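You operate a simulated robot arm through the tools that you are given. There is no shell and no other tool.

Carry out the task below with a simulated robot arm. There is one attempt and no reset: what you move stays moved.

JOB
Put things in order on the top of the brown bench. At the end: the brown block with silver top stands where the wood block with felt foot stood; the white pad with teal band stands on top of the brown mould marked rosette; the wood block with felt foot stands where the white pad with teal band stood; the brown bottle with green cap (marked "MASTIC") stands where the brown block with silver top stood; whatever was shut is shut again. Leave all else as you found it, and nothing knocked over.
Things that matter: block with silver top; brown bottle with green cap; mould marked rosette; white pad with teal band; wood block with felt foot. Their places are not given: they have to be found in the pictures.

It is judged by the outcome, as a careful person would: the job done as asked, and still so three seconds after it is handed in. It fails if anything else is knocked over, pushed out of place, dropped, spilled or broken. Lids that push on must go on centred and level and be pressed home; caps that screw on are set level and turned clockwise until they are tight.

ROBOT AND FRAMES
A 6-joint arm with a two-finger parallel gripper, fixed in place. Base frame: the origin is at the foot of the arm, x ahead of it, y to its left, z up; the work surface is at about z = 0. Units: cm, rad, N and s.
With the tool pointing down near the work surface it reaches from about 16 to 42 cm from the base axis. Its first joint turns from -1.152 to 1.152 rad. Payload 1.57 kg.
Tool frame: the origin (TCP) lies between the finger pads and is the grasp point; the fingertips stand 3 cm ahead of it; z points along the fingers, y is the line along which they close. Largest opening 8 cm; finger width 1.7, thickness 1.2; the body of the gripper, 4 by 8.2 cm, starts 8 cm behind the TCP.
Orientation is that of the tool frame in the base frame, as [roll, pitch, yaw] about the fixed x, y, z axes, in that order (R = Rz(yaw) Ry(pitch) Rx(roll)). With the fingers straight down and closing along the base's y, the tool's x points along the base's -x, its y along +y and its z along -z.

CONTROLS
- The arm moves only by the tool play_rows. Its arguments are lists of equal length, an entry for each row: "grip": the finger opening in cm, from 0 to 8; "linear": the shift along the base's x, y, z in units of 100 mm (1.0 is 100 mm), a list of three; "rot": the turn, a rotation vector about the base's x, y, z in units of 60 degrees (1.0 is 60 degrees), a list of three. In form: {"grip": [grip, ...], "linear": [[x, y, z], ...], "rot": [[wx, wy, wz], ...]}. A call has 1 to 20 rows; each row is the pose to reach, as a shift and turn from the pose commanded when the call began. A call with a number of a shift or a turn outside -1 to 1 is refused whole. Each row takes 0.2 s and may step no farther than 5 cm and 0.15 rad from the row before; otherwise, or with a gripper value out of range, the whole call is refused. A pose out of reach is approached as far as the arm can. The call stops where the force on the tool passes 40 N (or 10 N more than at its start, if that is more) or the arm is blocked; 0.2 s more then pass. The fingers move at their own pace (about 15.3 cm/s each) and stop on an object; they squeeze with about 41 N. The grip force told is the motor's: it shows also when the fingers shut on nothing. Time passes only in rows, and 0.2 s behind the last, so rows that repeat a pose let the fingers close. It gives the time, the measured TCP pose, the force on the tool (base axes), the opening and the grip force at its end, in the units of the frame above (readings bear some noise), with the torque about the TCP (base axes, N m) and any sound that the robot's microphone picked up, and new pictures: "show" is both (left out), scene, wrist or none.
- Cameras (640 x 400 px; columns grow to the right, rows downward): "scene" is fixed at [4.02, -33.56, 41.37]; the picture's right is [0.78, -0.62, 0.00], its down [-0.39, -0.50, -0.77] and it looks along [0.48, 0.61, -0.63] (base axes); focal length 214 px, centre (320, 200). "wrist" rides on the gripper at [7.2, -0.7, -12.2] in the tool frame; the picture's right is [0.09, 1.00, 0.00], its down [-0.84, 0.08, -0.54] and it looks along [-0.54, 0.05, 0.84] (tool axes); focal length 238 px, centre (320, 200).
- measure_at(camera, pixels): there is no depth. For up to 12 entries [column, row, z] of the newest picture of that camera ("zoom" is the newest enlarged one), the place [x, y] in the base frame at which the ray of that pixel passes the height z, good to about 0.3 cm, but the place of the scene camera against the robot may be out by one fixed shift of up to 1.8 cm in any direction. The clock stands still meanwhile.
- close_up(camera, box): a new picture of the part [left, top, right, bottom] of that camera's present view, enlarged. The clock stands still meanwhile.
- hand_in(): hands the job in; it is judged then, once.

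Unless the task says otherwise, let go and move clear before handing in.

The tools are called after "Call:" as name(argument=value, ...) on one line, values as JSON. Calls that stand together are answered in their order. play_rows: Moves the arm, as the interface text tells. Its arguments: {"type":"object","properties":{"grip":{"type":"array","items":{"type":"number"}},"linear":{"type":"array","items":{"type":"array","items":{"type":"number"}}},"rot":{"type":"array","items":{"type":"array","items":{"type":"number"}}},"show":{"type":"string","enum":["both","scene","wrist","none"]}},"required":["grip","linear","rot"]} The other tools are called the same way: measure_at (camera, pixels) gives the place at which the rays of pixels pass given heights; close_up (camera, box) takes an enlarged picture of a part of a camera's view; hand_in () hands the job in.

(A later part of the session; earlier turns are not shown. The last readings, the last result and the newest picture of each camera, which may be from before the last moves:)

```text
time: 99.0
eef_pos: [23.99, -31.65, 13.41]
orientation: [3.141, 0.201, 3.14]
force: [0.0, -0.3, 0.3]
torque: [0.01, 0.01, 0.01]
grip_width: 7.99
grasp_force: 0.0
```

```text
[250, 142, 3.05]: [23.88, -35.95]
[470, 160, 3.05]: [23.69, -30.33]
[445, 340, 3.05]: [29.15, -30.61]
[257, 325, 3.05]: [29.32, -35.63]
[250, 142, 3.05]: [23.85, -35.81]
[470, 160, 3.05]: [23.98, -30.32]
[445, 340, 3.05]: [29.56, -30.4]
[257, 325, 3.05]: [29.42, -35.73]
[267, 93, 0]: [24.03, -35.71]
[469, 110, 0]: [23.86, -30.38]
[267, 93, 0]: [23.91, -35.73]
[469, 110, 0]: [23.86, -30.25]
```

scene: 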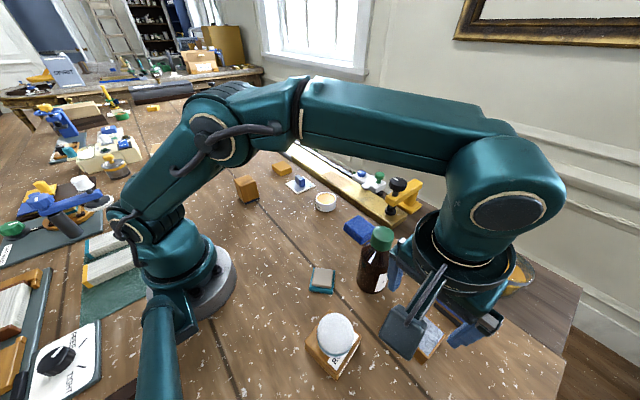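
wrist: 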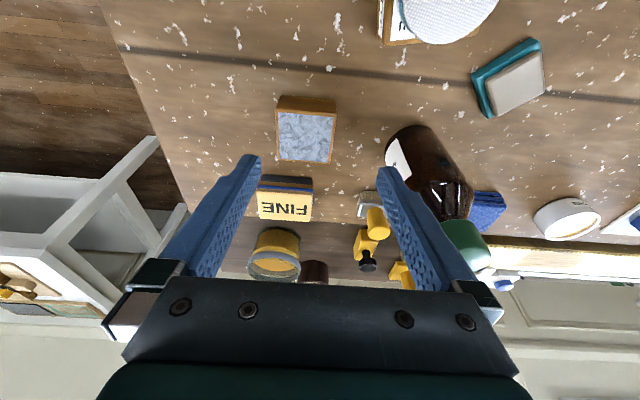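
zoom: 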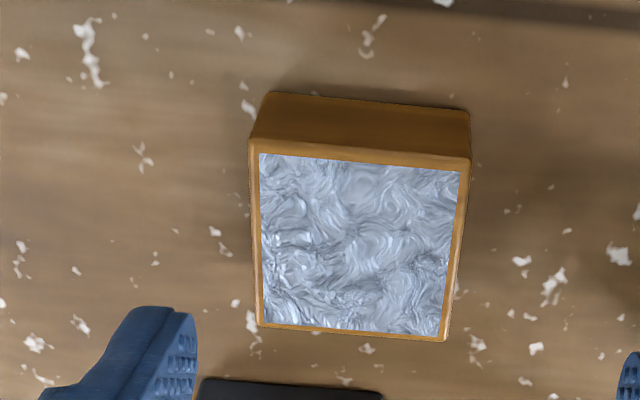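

Silver block centre ≈(26.6,-33.05): on target. Now I straighten the tool and move to view the bottle from the near side.

Call:
play_rows(grip=[8, 8, 8, 8, 8, 8], linear=[[-0.15, 0.1, 0.1], [-0.3, 0.3, 0.2], [-0.4, 0.55, 0.3], [-0.45, 0.8, 0.3], [-0.45, 1.0, 0.3], [-0.45, 1.0, 0.3]], rot=[[0, 0.05, 0], [0, 0.1, 0], [0, 0.15, 0], [0, 0.191, 0], [0, 0.192, 0], [0, 0.192, 0]], show="both")

Call:
close_up(camera="wrist", box=[220, 60, 420, 260])

Call:
close_up(camera="scene", box=[330, 200, 450, 310])

```text
time: 100.4
eef_pos: [19.45, -21.41, 16.4]
orientation: [-3.142, 0.0, 3.139]
force: [-1.0, 0.5, 0.3]
torque: [-0.02, 0.02, -0.03]
grip_width: 7.99
grasp_force: 0.1
```

scene: 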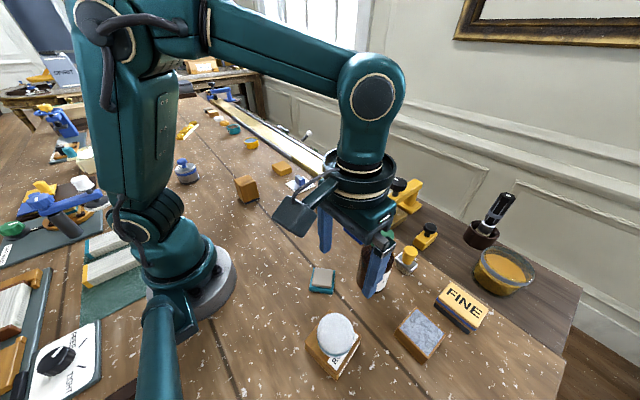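
wrist: 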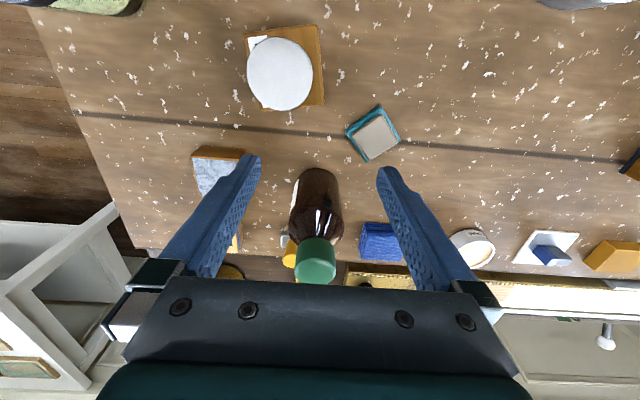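

```text
2.00 times, centred on (320, 160) of wrist
```

zoom: 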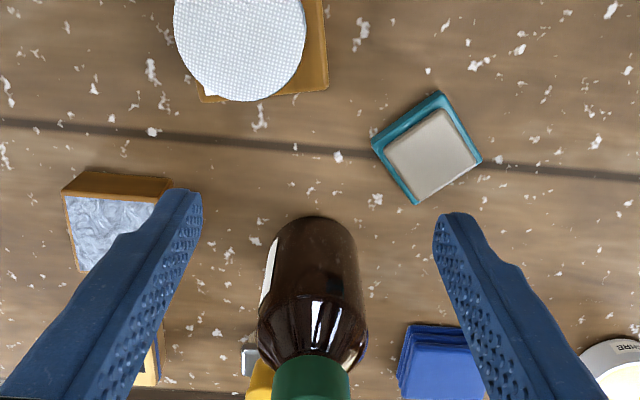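

```text
3.64 times, centred on (390, 255) of scene
```

zoom: 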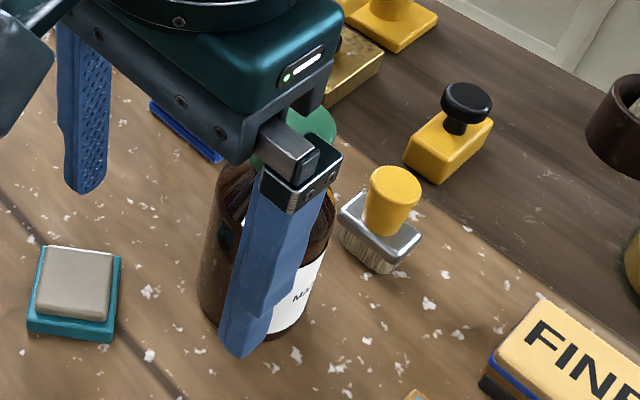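

The bottle is at wrist (317,200). I'll zoom to measure its base and get its diameter and height.

Call:
close_up(camera="wrist", box=[270, 150, 370, 290])

Call:
measure_at(camera="wrist", pixels=[[317.5, 168.5, 0], [317.5, 168.5, 0], [299, 180, 0], [337, 180, 0], [290, 225, 6], [344, 225, 6], [317, 262, 10], [317, 262, 11], [317, 262, 12], [337, 262, 11], [298, 262, 11]])

```text
2.86 times, centred on (320, 220) of wrist
```

zoom: 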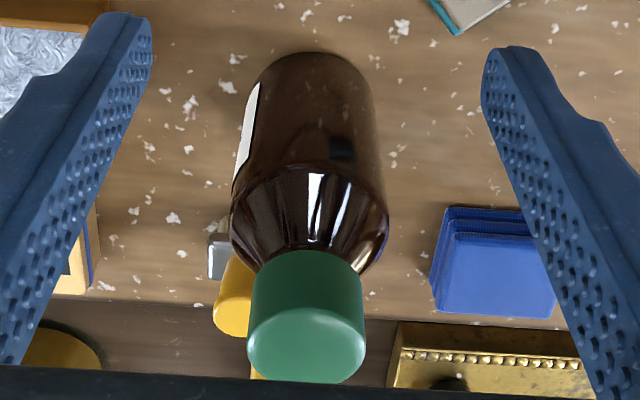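

```text
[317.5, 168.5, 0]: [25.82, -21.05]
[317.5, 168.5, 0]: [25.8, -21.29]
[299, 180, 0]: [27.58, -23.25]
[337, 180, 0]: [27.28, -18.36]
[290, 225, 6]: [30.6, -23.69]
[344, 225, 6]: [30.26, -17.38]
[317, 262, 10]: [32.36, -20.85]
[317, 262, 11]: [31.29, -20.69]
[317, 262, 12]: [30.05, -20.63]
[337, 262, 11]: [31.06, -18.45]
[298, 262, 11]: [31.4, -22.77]
```

I'll measure the visible base arc and body sides more carefully from this zoom.

Call:
measure_at(camera="zoom", pixels=[[262, 75, 0], [280, 61, 0], [297, 54, 0], [315, 51, 0], [333, 54, 0], [350, 61, 0], [366, 75, 0], [315, 51, 0], [280, 61, 0], [350, 61, 0], [262, 75, 0], [366, 75, 0]])

Call:
close_up(camera="wrist", box=[285, 160, 350, 210])

```text
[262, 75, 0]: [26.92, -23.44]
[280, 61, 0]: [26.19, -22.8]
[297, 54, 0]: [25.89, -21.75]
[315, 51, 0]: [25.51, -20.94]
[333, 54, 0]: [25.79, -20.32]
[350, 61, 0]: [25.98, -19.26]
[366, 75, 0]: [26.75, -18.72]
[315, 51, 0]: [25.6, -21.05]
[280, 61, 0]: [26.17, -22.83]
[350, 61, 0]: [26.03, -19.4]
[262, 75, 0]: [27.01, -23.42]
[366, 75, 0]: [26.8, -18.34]
```

```text
8.00 times, centred on (318, 185) of wrist
```

zoom: 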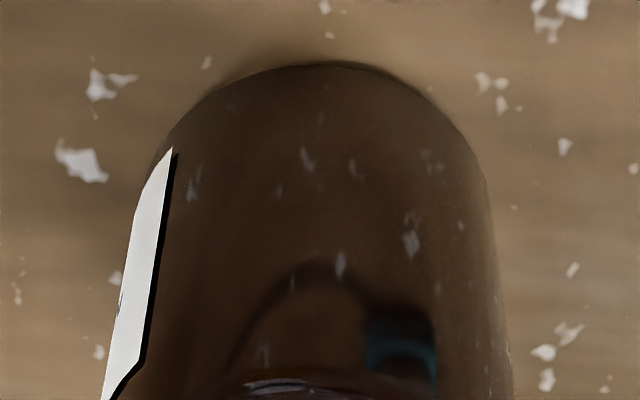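

Base arc fits a circle of R≈3.0 centred ≈(28.65,-20.95). To get the height, I'll take a second, higher view nearly above the cap.

Call:
play_rows(grip=[8, 8, 8, 8, 8, 8, 8], linear=[[0, 0, 0.3], [0, 0, 0.6], [0, 0, 0.85], [0.3, 0.02, 0.85], [0.6, 0.04, 0.85], [0.9, 0.05, 0.85], [0.9, 0.05, 0.85]], rot=[[0, 0, 0], [0, 0, 0], [0, 0, 0], [0, 0, 0], [0, 0, 0], [0, 0, 0], [0, 0, 0]], show="both")

Call:
close_up(camera="wrist", box=[270, 40, 370, 140])

Call:
close_up(camera="scene", box=[330, 210, 430, 310])

```text
time: 102.0
eef_pos: [27.64, -20.37, 23.93]
orientation: [3.14, -0.001, 3.14]
force: [-0.7, 0.5, -0.2]
torque: [0.02, 0.0, 0.0]
grip_width: 8.0
grasp_force: 0.1
out of reach, approached as far as the arm can: row 6, 7
```

scene: 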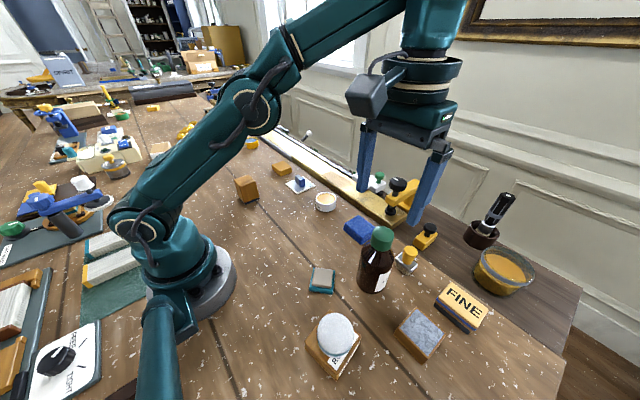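
wrist: 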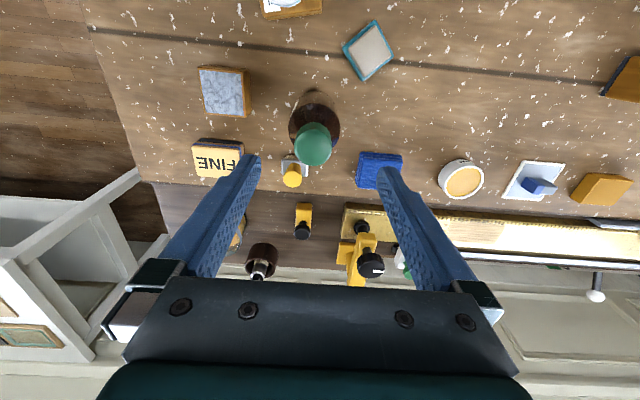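

```text
4.00 times, centred on (320, 90) of wrist
```

zoom: 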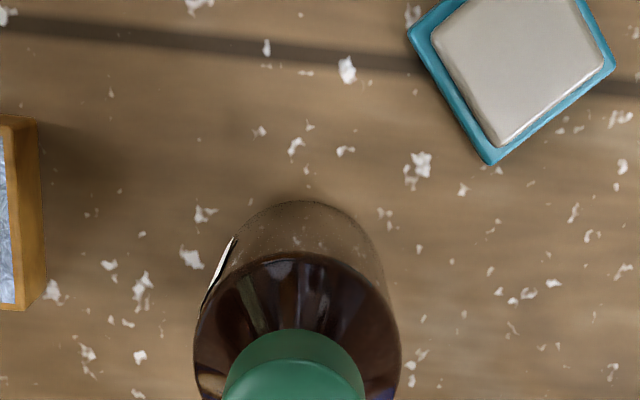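

```text
4.00 times, centred on (380, 260) of scene
```

zoom: 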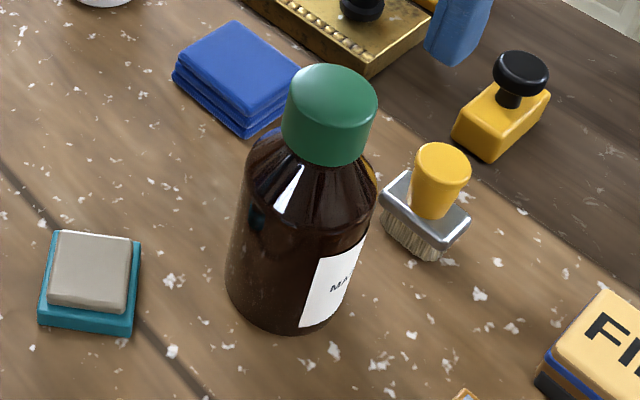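

I'll zoom on the cap itself and measure its top centre at several heights, with the scene view as the second line of sight.

Call:
close_up(camera="wrist", box=[270, 80, 360, 180])

Call:
measure_at(camera="wrist", pixels=[[313.5, 149, 12], [313.5, 149, 13], [313.5, 149, 14], [313.5, 149, 15], [316, 90, 0], [316, 90, 0]])

Call:
measure_at(camera="scene", pixels=[[382.5, 233, 12], [382.5, 233, 13], [382.5, 233, 14], [382.5, 233, 15], [370, 290, 0], [390, 290, 0]])

```text
4.00 times, centred on (315, 130) of wrist
```

zoom: 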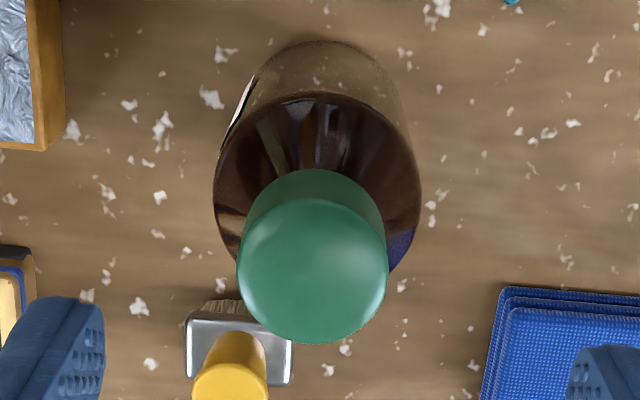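

```text
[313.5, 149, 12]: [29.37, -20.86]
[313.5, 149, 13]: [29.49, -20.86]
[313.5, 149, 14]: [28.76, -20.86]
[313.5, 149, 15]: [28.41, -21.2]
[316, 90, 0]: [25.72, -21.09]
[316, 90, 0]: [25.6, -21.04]
```

```text
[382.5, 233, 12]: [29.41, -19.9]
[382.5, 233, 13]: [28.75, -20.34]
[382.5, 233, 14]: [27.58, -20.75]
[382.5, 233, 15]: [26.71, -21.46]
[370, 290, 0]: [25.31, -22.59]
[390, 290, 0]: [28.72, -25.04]
```

Cap top ≈14.2 cm high, body R≈2.95 up to z≈9. So I must grasp with TCP z≥~7 to keep the palm clear of the cap. Checking neighbours (brush, blue cloths) for finger clearance.

Call:
measure_at(camera="zoom", pixels=[[187, 312, 3], [293, 345, 3], [205, 305, 0], [500, 288, 2], [482, 400, 2], [500, 288, 0], [240, 335, 4], [220, 250, 0], [65, 0, 3], [60, 150, 3]])

Call:
measure_at(camera="wrist", pixels=[[283, 156, 3], [308, 178, 3], [291, 176, 6], [357, 152, 2], [356, 186, 2]])

```text
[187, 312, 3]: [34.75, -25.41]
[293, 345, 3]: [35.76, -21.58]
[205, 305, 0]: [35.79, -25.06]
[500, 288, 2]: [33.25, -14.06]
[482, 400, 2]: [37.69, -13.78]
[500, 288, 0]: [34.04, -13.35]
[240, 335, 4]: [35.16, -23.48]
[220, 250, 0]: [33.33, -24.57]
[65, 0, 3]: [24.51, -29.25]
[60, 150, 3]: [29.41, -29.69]
```

```text
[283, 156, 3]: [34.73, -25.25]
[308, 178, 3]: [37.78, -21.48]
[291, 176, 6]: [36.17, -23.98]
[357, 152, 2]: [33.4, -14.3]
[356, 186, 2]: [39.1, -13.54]
```

Neighbours are clear of the fingers. Moving above the bottle, then descending around it.

Call:
play_rows(grip=[8, 8, 8, 8, 8], linear=[[0, -0.02, -0.15], [0.04, -0.04, -0.3], [0.08, -0.055, -0.4], [0.1, -0.055, -0.45], [0.1, -0.055, -0.45]], rot=[[0, 0, 0], [0, 0, 0], [0, 0, 0], [0, 0, 0], [0, 0, 0]], show="both")

Call:
close_up(camera="wrist", box=[240, 70, 400, 200])

Call:
close_up(camera="scene", box=[310, 170, 470, 310])

```text
time: 103.2
eef_pos: [28.69, -20.94, 19.45]
orientation: [3.14, 0.0, -3.141]
force: [0.2, 0.0, -0.4]
torque: [-0.01, 0.02, -0.04]
grip_width: 8.0
grasp_force: 0.1
```

scene: 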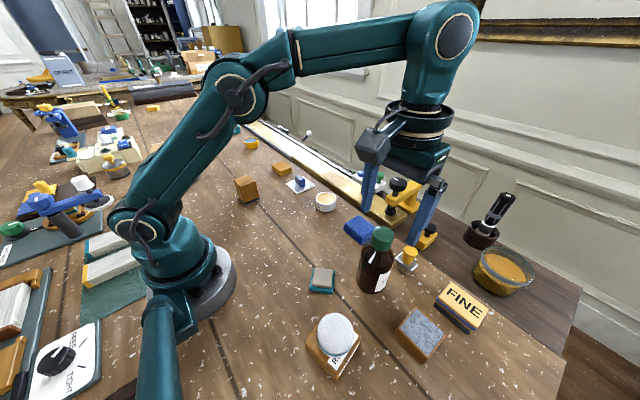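
wrist: 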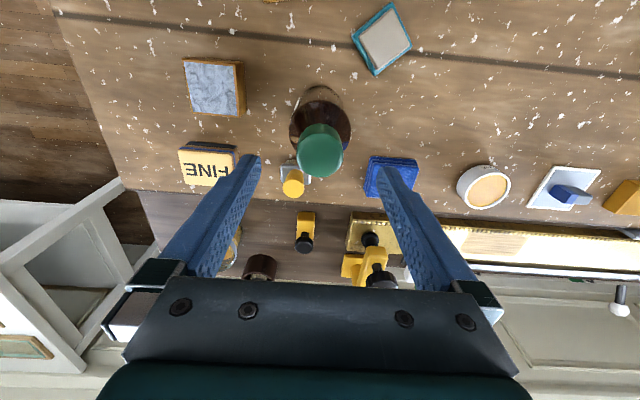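

```text
3.08 times, centred on (320, 135) of wrist
```

zoom: 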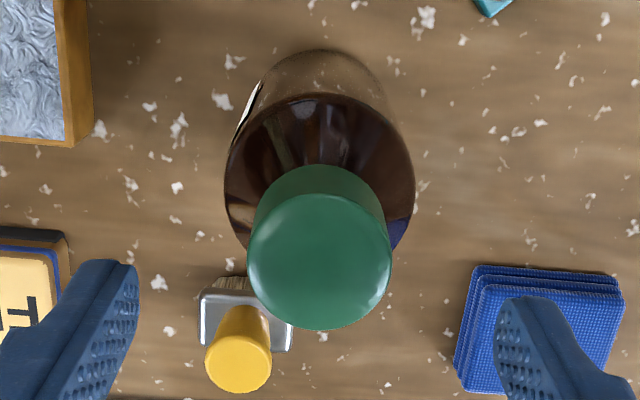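

```text
2.86 times, centred on (390, 240) of scene
```

zoom: 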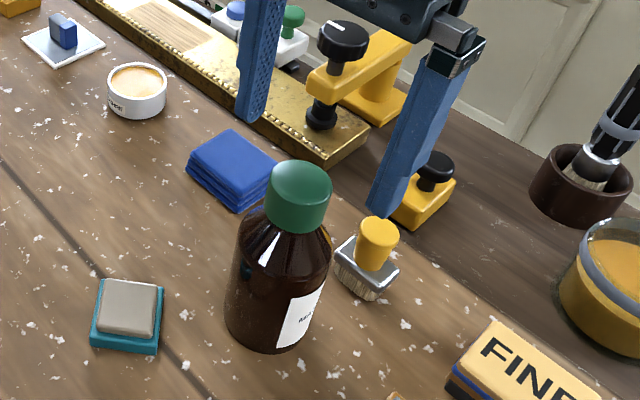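

The bottle is centred between the fingers. Descending in two stages.

Call:
play_rows(grip=[8, 8, 8, 8, 8, 8, 8, 8], linear=[[-0.01, 0, -0.1], [-0.01, 0, -0.25], [-0.01, 0, -0.4], [-0.01, 0, -0.55], [-0.01, 0, -0.7], [-0.01, 0, -0.85], [-0.01, 0, -0.95], [-0.01, 0, -0.95]], rot=[[0, 0, 0], [0, 0, 0], [0, 0, 0], [0, 0, 0], [0, 0, 0], [0, 0, 0], [0, 0, 0], [0, 0, 0]], show="both")

Call:
close_up(camera="wrist", box=[220, 90, 420, 290])

Call:
close_up(camera="scene", box=[320, 170, 460, 310])

```text
time: 105.0
eef_pos: [28.75, -20.87, 9.9]
orientation: [-3.141, -0.002, 3.14]
force: [-0.3, -0.2, 0.8]
torque: [-0.03, -0.01, -0.03]
grip_width: 7.99
grasp_force: 0.0
```

scene: 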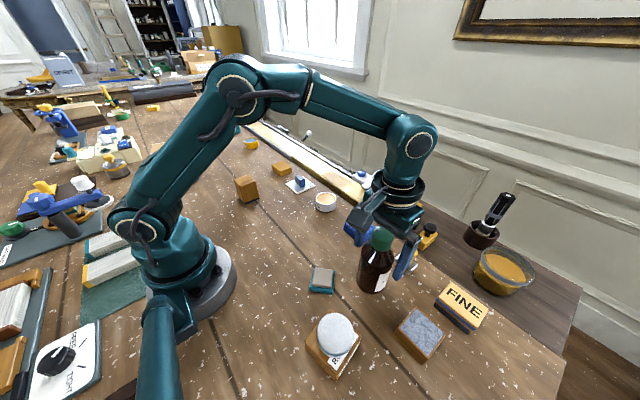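
wrist: 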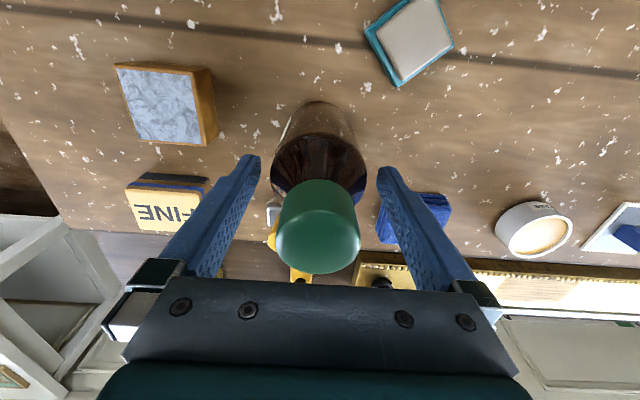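

```text
2.00 times, centred on (320, 190) of wrist
```

zoom: 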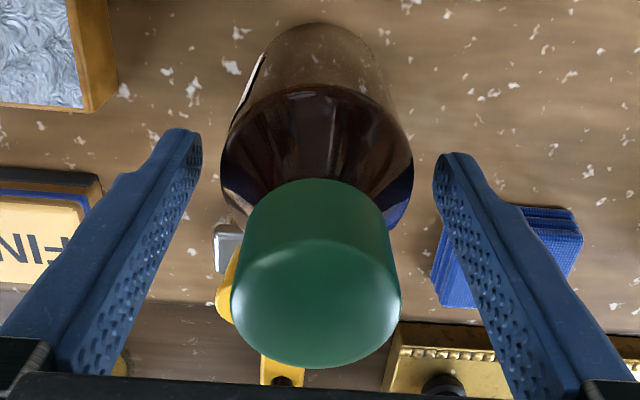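

```text
2.86 times, centred on (390, 240) of scene
```

zoom: 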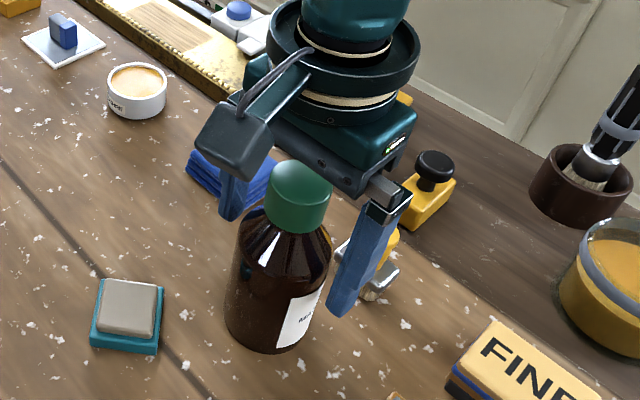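

Geometry gives cap top ≈14–14.3 cm, so TCP z=7.3 leaves ~0.9 cm to the palm. Descending there slowly.

Call:
play_rows(grip=[8, 8, 8, 8, 8, 8], linear=[[-0.005, -0.005, -0.07], [-0.01, -0.01, -0.13], [-0.01, -0.01, -0.19], [-0.01, -0.01, -0.23], [-0.01, -0.01, -0.25], [-0.01, -0.01, -0.25]], rot=[[0, 0, 0], [0, 0, 0], [0, 0, 0], [0, 0, 0], [0, 0, 0], [0, 0, 0]], show="both")

Call:
close_up(camera="scene", box=[320, 190, 440, 310])

```text
time: 106.4
eef_pos: [28.58, -21.13, 7.56]
orientation: [-3.141, 0.0, 3.138]
force: [0.5, -0.3, 1.3]
torque: [-0.01, 0.0, 0.02]
grip_width: 7.99
grasp_force: 0.0
```

scene: 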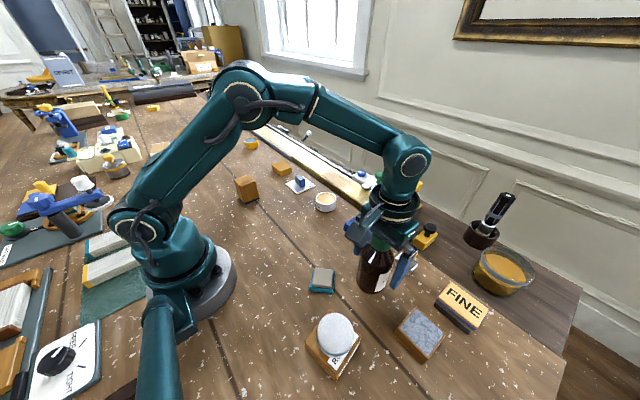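
wrist: 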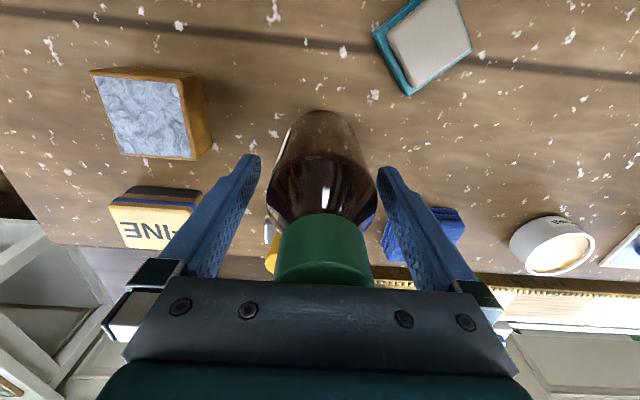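

```text
3.33 times, centred on (380, 250) of scene
```

zoom: 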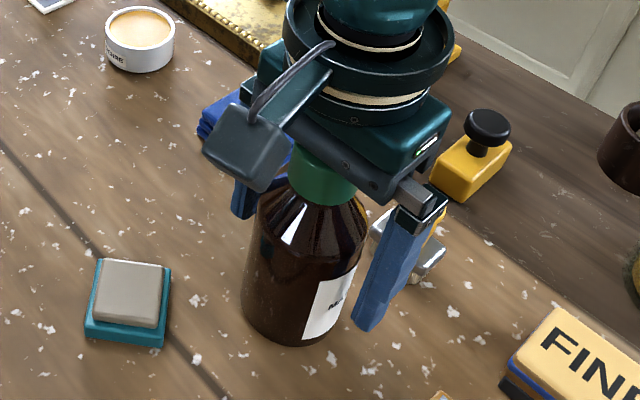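

The palm is just clear of the cap. Closing on the bottle body.

Call:
play_rows(grip=[7.2, 6.6, 6.2, 5.8, 4.5, 4.5, 4.5, 4.5], linear=[[0, 0, 0], [0, 0, 0], [0, 0, 0], [0, 0, 0], [0, 0, 0], [0, 0, 0], [0, 0, 0], [0, 0, 0]], rot=[[0, 0, 0], [0, 0, 0], [0, 0, 0], [0, 0, 0], [0, 0, 0], [0, 0, 0], [0, 0, 0], [0, 0, 0]], show="both")

Call:
close_up(camera="wrist", box=[220, 90, 420, 290])

Call:
close_up(camera="scene", box=[320, 190, 440, 310])

```text
time: 108.2
eef_pos: [28.53, -21.08, 7.46]
orientation: [-3.14, -0.001, 3.14]
force: [0.1, 1.4, 1.7]
torque: [0.03, 0.07, -0.01]
grip_width: 5.86
grasp_force: 41.2
```

scene: 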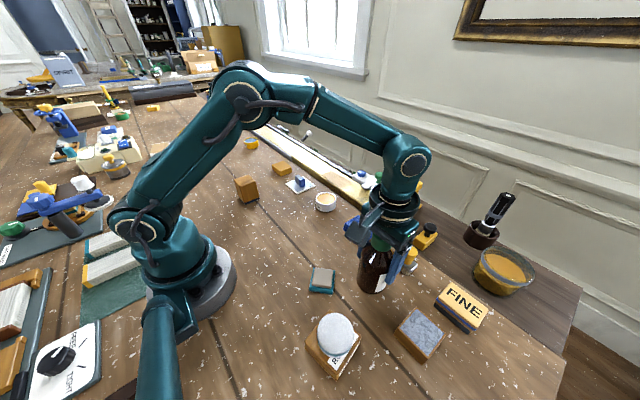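
wrist: 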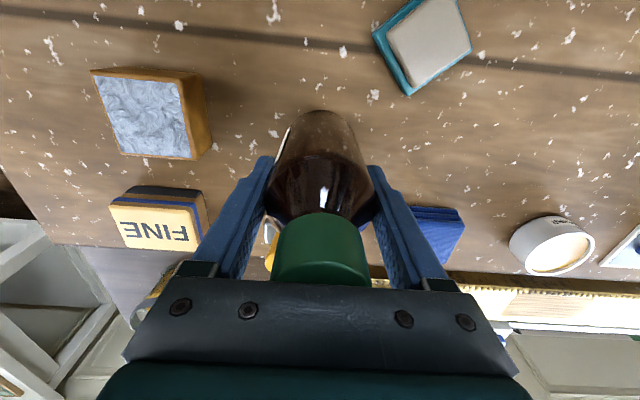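

```text
2.00 times, centred on (320, 190) of wrist
```

zoom: 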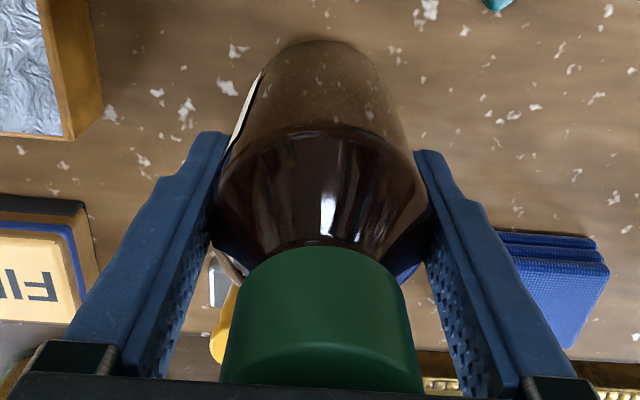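

```text
3.33 times, centred on (380, 250) of scene
```

zoom: 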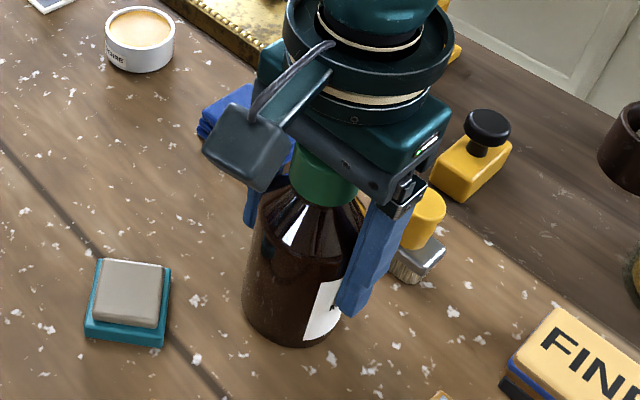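

Gripped at 5.86 cm, 41 N. Slow 1 cm test lift.

Call:
play_rows(grip=[4, 4, 4, 4, 4, 4, 4, 4], linear=[[0, 0, 0.005], [0, 0, 0.015], [0, 0, 0.03], [0, 0, 0.05], [0, 0, 0.075], [0, 0, 0.1], [0, 0, 0.1], [0, 0, 0.1]], rot=[[0, 0, 0], [0, 0, 0], [0, 0, 0], [0, 0, 0], [0, 0, 0], [0, 0, 0], [0, 0, 0], [0, 0, 0]], show="both")

Call:
close_up(camera="wrist", box=[220, 90, 420, 290])

Call:
close_up(camera="scene", box=[320, 190, 440, 310])

```text
time: 110.0
eef_pos: [28.53, -21.05, 8.46]
orientation: [3.141, -0.001, -3.141]
force: [-0.8, 0.2, -3.2]
torque: [-0.04, 0.0, 0.02]
grip_width: 5.89
grasp_force: 41.2
```

scene: 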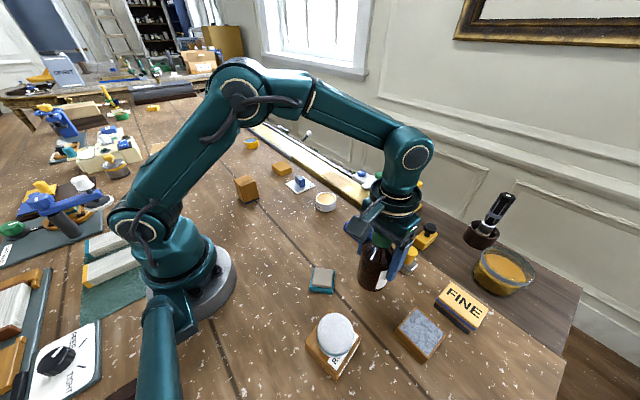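
wrist: 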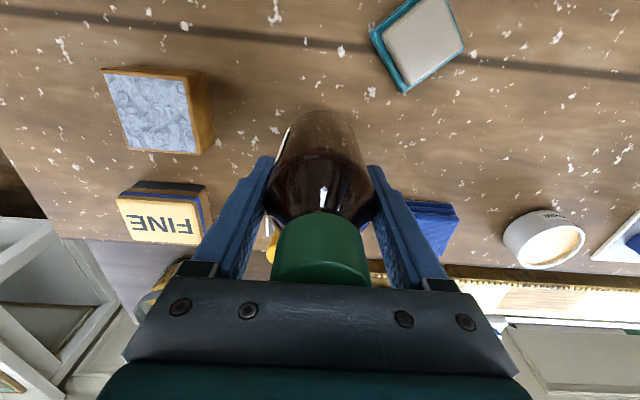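

```text
2.00 times, centred on (320, 190) of wrist
```

zoom: 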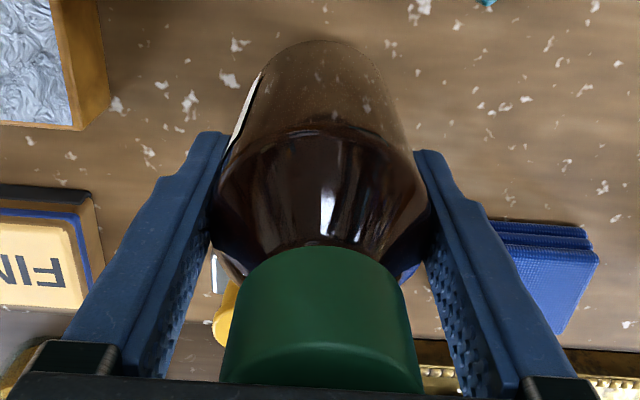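

```text
3.33 times, centred on (380, 250) of scene
```

zoom: 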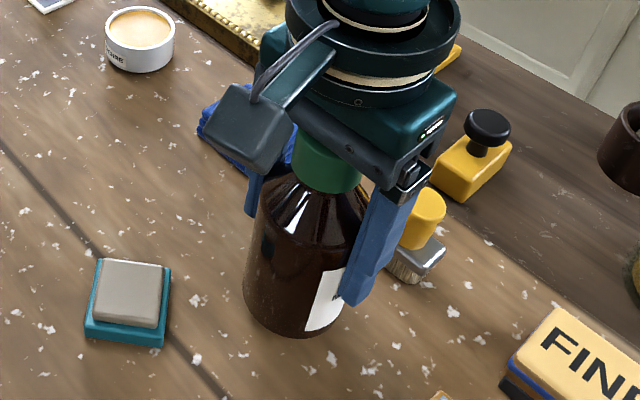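

No slip; bottle weighs ~3 N. I'll lift to ~6 cm clearance and carry it gently toward (22.5,7.0).

Call:
play_rows(grip=[4, 4, 4, 4, 4, 4, 4, 4, 4, 4, 4, 4, 4, 4, 4, 4, 4], linear=[[0, 0, 0.02], [0, 0, 0.06], [0, 0, 0.12], [0, 0, 0.2], [-0.01, 0.01, 0.29], [-0.02, 0.04, 0.38], [-0.04, 0.09, 0.46], [-0.06, 0.16, 0.52], [-0.09, 0.25, 0.56], [-0.12, 0.35, 0.58], [-0.16, 0.46, 0.58], [-0.2, 0.57, 0.58], [-0.24, 0.68, 0.58], [-0.28, 0.79, 0.58], [-0.31, 0.89, 0.58], [-0.33, 0.96, 0.58], [-0.34, 0.99, 0.58]], rot=[[0, 0, 0], [0, 0, 0], [0, 0, 0], [0, 0, 0], [0, 0, 0], [0, 0, 0], [0, 0, 0], [0, 0, 0], [0, 0, 0], [0, 0, 0], [0, 0, 0], [0, 0, 0], [0, 0, 0], [0, 0, 0], [0, 0, 0], [0, 0, 0], [0, 0, 0]], show="both")

Call:
close_up(camera="wrist", box=[220, 90, 420, 290])

```text
time: 113.6
eef_pos: [25.26, -11.04, 14.35]
orientation: [-3.141, 0.001, 3.14]
force: [0.3, -0.6, -4.3]
torque: [0.0, -0.04, -0.01]
grip_width: 5.86
grasp_force: 41.1
```

scene: 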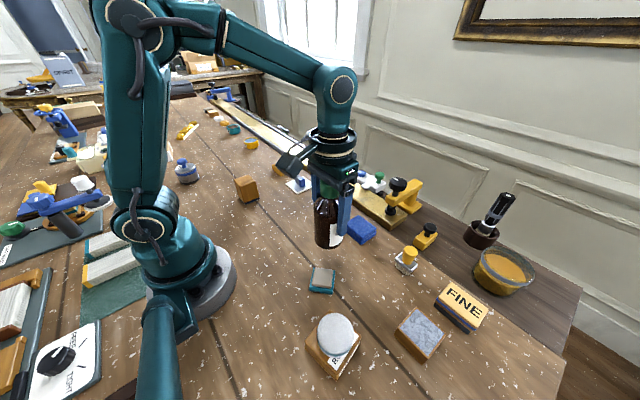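
wrist: 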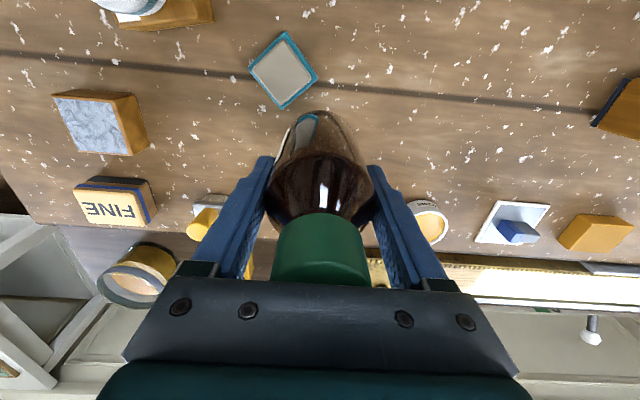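

```text
2.00 times, centred on (320, 190) of wrist
```

zoom: 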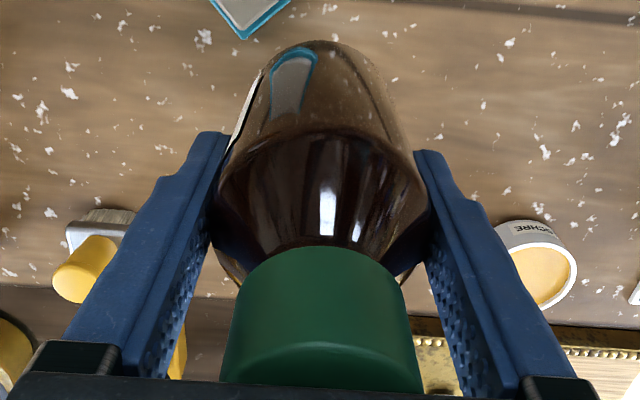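

Held steadily with no slip. Continuing the carry.

Call:
play_rows(grip=[4, 4, 4, 4, 4, 4, 4, 4, 4, 4, 4, 4], linear=[[-0.01, 0.03, 0], [-0.03, 0.09, 0], [-0.06, 0.18, 0], [-0.09, 0.28, 0], [-0.12, 0.39, 0], [-0.15, 0.5, 0], [-0.18, 0.61, 0], [-0.21, 0.72, 0], [-0.24, 0.83, 0], [-0.26, 0.92, 0], [-0.27, 0.98, 0], [-0.27, 1.0, 0]], rot=[[0, 0, 0], [0, 0, 0], [0, 0, 0], [0, 0, 0], [0, 0, 0], [0, 0, 0], [0, 0, 0], [0, 0, 0], [0, 0, 0], [0, 0, 0], [0, 0, 0], [0, 0, 0]], show="none")

Call:
play_rows(grip=[4, 4, 4, 4, 4, 4, 4, 4, 4, 4, 4], linear=[[0, 0.03, 0], [0, 0.09, 0], [0, 0.18, 0], [0, 0.28, 0], [0, 0.39, 0], [0, 0.5, 0], [0, 0.6, 0], [0, 0.69, 0], [0, 0.76, 0], [0, 0.8, 0], [0, 0.81, 0]], rot=[[0, 0, 0], [0, 0, 0], [0, 0, 0], [0, 0, 0], [0, 0, 0], [0, 0, 0], [0, 0, 0], [0, 0, 0], [0, 0, 0], [0, 0, 0], [0, 0, 0]], show="both")

Call:
close_up(camera="wrist", box=[220, 90, 420, 290])

```text
time: 116.2
eef_pos: [22.46, -1.09, 14.4]
orientation: [-3.141, 0.001, 3.141]
force: [-0.3, 0.4, -3.4]
torque: [-0.02, 0.02, -0.01]
grip_width: 5.9
grasp_force: 41.0
```

```text
time: 118.6
eef_pos: [22.48, 6.94, 14.34]
orientation: [-3.141, -0.001, 3.141]
force: [0.2, 0.5, -3.3]
torque: [-0.05, 0.0, -0.01]
grip_width: 5.88
grasp_force: 41.1
```

scene: 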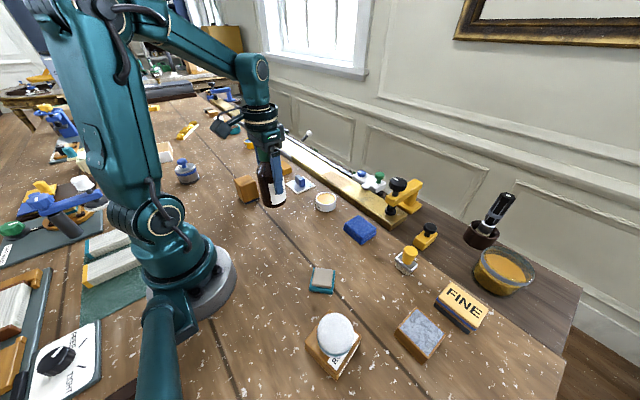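
wrist: 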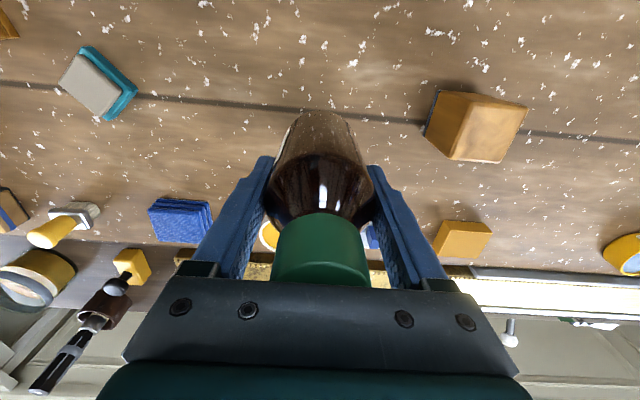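

```text
2.00 times, centred on (320, 190) of wrist
```

zoom: 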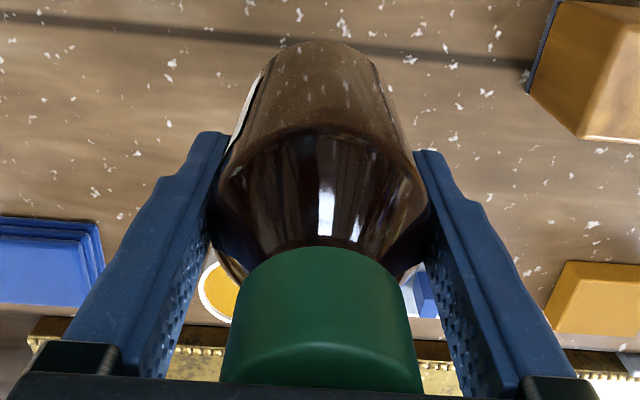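

Bottle is above the target. Lowering to ~0.6 cm above the bench.

Call:
play_rows(grip=[4, 4, 4, 4, 4, 4, 4, 4, 4, 4, 4], linear=[[-0.005, 0.005, -0.02], [-0.008, 0.009, -0.07], [-0.008, 0.009, -0.14], [-0.008, 0.009, -0.22], [-0.008, 0.009, -0.31], [-0.008, 0.009, -0.4], [-0.008, 0.009, -0.48], [-0.008, 0.009, -0.55], [-0.008, 0.009, -0.6], [-0.008, 0.009, -0.62], [-0.008, 0.009, -0.62]], rot=[[0, 0, 0], [0, 0, 0], [0, 0, 0], [0, 0, 0], [0, 0, 0], [0, 0, 0], [0, 0, 0], [0, 0, 0], [0, 0, 0], [0, 0, 0], [0, 0, 0]], show="both")

Call:
close_up(camera="scene", box=[220, 120, 330, 230])

Call:
close_up(camera="wrist", box=[270, 90, 370, 170])

```text
time: 121.0
eef_pos: [22.3, 7.06, 8.2]
orientation: [3.14, 0.0, 3.141]
force: [1.0, 0.5, -4.2]
torque: [-0.02, -0.01, 0.01]
grip_width: 5.86
grasp_force: 41.1
```

scene: 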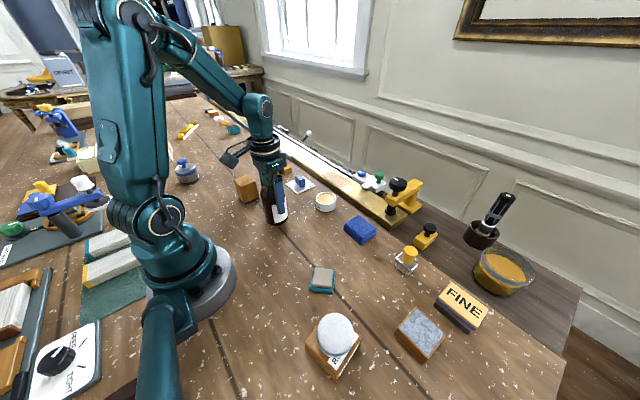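
wrist: 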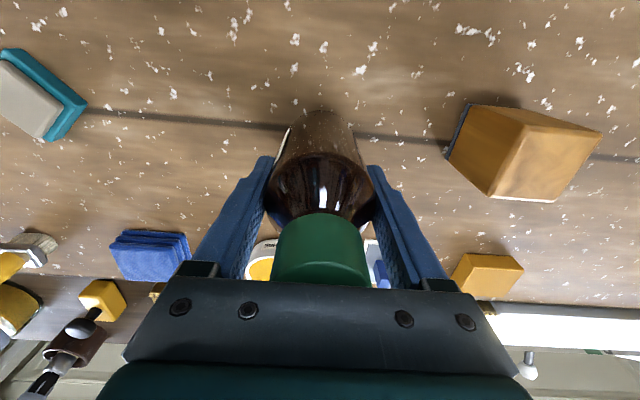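

```text
3.64 times, centred on (275, 175) of scene
```

zoom: 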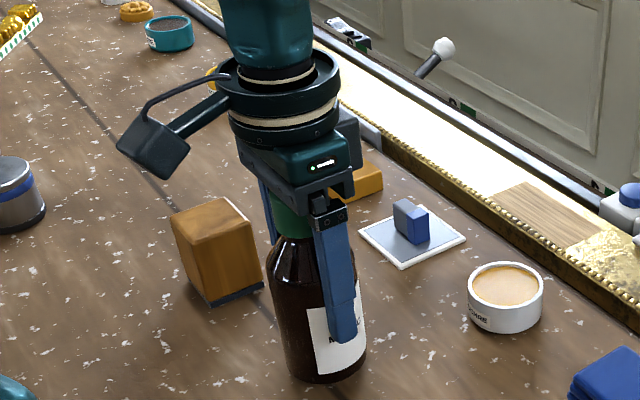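

```text
5.00 times, centred on (320, 130) of wrist
```

zoom: 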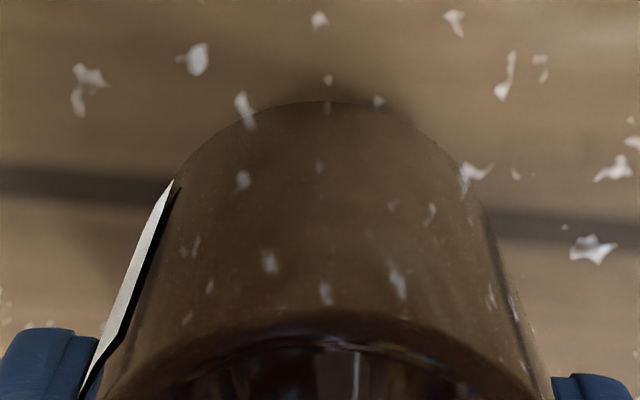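

Checking where the base would land, from the near base point at wrist ≈(320.4,110).

Call:
measure_at(camera="zoom", pixels=[[322, 100, 0.75], [322, 100, 0.75], [322, 100, 0.75], [190, 155, 0.75], [455, 160, 0.75], [190, 155, 0.75], [455, 160, 0.75], [255, 115, 0.75], [390, 115, 0.75]])

```text
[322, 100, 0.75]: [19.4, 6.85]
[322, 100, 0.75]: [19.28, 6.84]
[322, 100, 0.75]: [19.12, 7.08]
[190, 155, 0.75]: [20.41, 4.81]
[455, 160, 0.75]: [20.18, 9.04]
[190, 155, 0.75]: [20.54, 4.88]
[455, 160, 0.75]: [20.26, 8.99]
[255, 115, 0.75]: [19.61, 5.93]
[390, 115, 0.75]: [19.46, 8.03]
```

It would land at ≈(22.25,6.95); I'll add (+0.2,+0.08) and lower until contact.

Call:
play_rows(grip=[4, 4, 4, 4, 4, 4], linear=[[0.01, 0.004, -0.01], [0.02, 0.008, -0.025], [0.02, 0.008, -0.04], [0.02, 0.008, -0.05], [0.02, 0.008, -0.055], [0.02, 0.008, -0.055]], rot=[[0, 0, 0], [0, 0, 0], [0, 0, 0], [0, 0, 0], [0, 0, 0], [0, 0, 0]], show="none")

Call:
play_rows(grip=[4, 4, 4], linear=[[0, 0, -0.004], [0, 0, -0.008], [0, 0, -0.008]], rot=[[0, 0, 0], [0, 0, 0], [0, 0, 0]], show="none")

```text
time: 122.4
eef_pos: [22.47, 7.31, 7.56]
orientation: [-3.141, -0.001, 3.14]
force: [-0.8, 0.2, -3.6]
torque: [0.02, 0.0, 0.01]
grip_width: 5.85
grasp_force: 40.7
```

```text
time: 123.2
eef_pos: [22.53, 7.23, 7.48]
orientation: [3.14, 0.001, -3.14]
force: [-7.4, 3.3, 19.7]
torque: [-0.04, 0.34, 0.0]
grip_width: 5.85
grasp_force: 40.8
```

Contact. Easing off slightly and checking position before release.

Call:
play_rows(grip=[4, 4], linear=[[0, 0, 0.004], [0, 0, 0.006]], rot=[[0, 0, 0], [0, 0, 0]], show="both")

Call:
close_up(camera="wrist", box=[270, 90, 370, 170])

Call:
measure_at(camera="wrist", pixels=[[320.4, 110, 0], [320.4, 110, 0], [320.4, 110, 0], [294, 121, 0], [347, 122, 0], [294, 121, 0], [347, 122, 0]])

```text
time: 123.8
eef_pos: [22.64, 7.13, 7.58]
orientation: [3.141, 0.001, 3.139]
force: [-5.6, 5.1, 20.0]
torque: [-0.02, 0.36, 0.03]
grip_width: 5.89
grasp_force: 40.6
```

scene: 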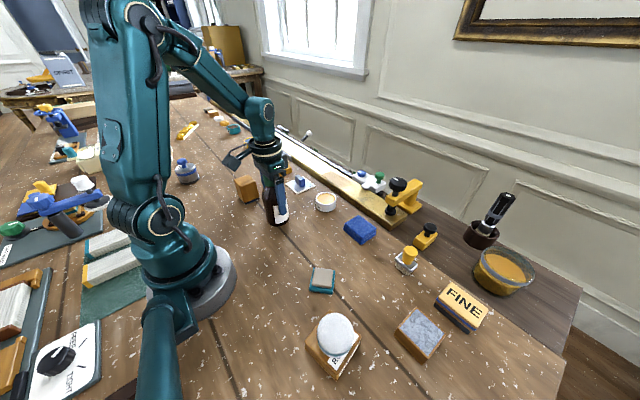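
wrist: 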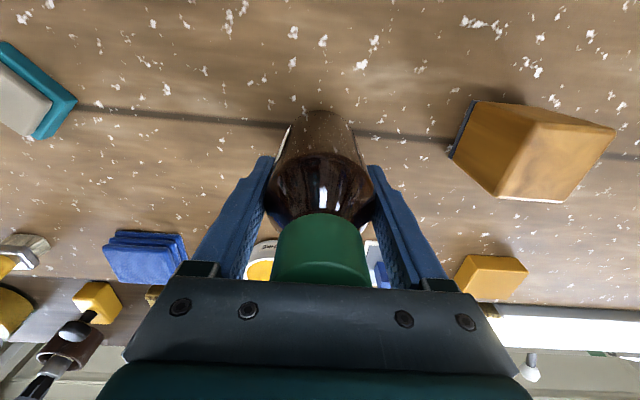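

```text
5.00 times, centred on (320, 130) of wrist
```

zoom: 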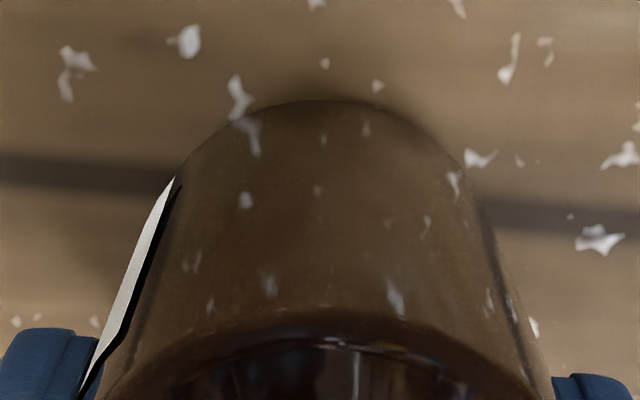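

```text
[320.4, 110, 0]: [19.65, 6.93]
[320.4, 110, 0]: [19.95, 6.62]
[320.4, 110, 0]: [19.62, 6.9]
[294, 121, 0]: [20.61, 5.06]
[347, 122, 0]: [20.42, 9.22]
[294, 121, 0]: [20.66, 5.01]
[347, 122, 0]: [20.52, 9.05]
```

Position ≈(22.6,7.05), good. There's still a 20 N push and side load, so I'll unload it before releasing.

Call:
play_rows(grip=[4, 4, 4, 4, 4], linear=[[0, 0, 0.006], [0, 0, 0.012], [-0.008, -0.002, 0.012], [-0.008, -0.002, 0.008], [-0.008, -0.002, 0.008]], rot=[[0, 0, 0], [0, 0, 0], [0, 0, 0], [0, 0, 0], [0, 0, 0]], show="none")

```text
time: 125.0
eef_pos: [22.44, 7.21, 7.55]
orientation: [3.141, 0.0, 3.14]
force: [0.6, -0.6, -3.1]
torque: [-0.02, 0.0, 0.06]
grip_width: 5.88
grasp_force: 41.2
```

Fully unloaded (just its weight). Lowering by a hair to light contact.

Call:
play_rows(grip=[4, 4, 4], linear=[[0, 0, -0.002], [0, 0, -0.004], [0, 0, -0.004]], rot=[[0, 0, 0], [0, 0, 0], [0, 0, 0]], show="none")

```text
time: 125.8
eef_pos: [22.46, 7.05, 7.48]
orientation: [-3.14, 0.001, 3.139]
force: [-0.6, -0.8, -3.2]
torque: [-0.03, -0.01, -0.06]
grip_width: 5.86
grasp_force: 40.9
```

Call:
play_rows(grip=[4, 4, 4], linear=[[0, 0, -0.002], [0, 0, -0.004], [0, 0, -0.004]], rot=[[0, 0, 0], [0, 0, 0], [0, 0, 0]], show="none")

```text
time: 126.6
eef_pos: [22.45, 7.11, 7.53]
orientation: [-3.142, 0.003, 3.139]
force: [-1.0, -0.8, 0.8]
torque: [-0.11, -0.09, -0.03]
grip_width: 5.84
grasp_force: 40.4
```

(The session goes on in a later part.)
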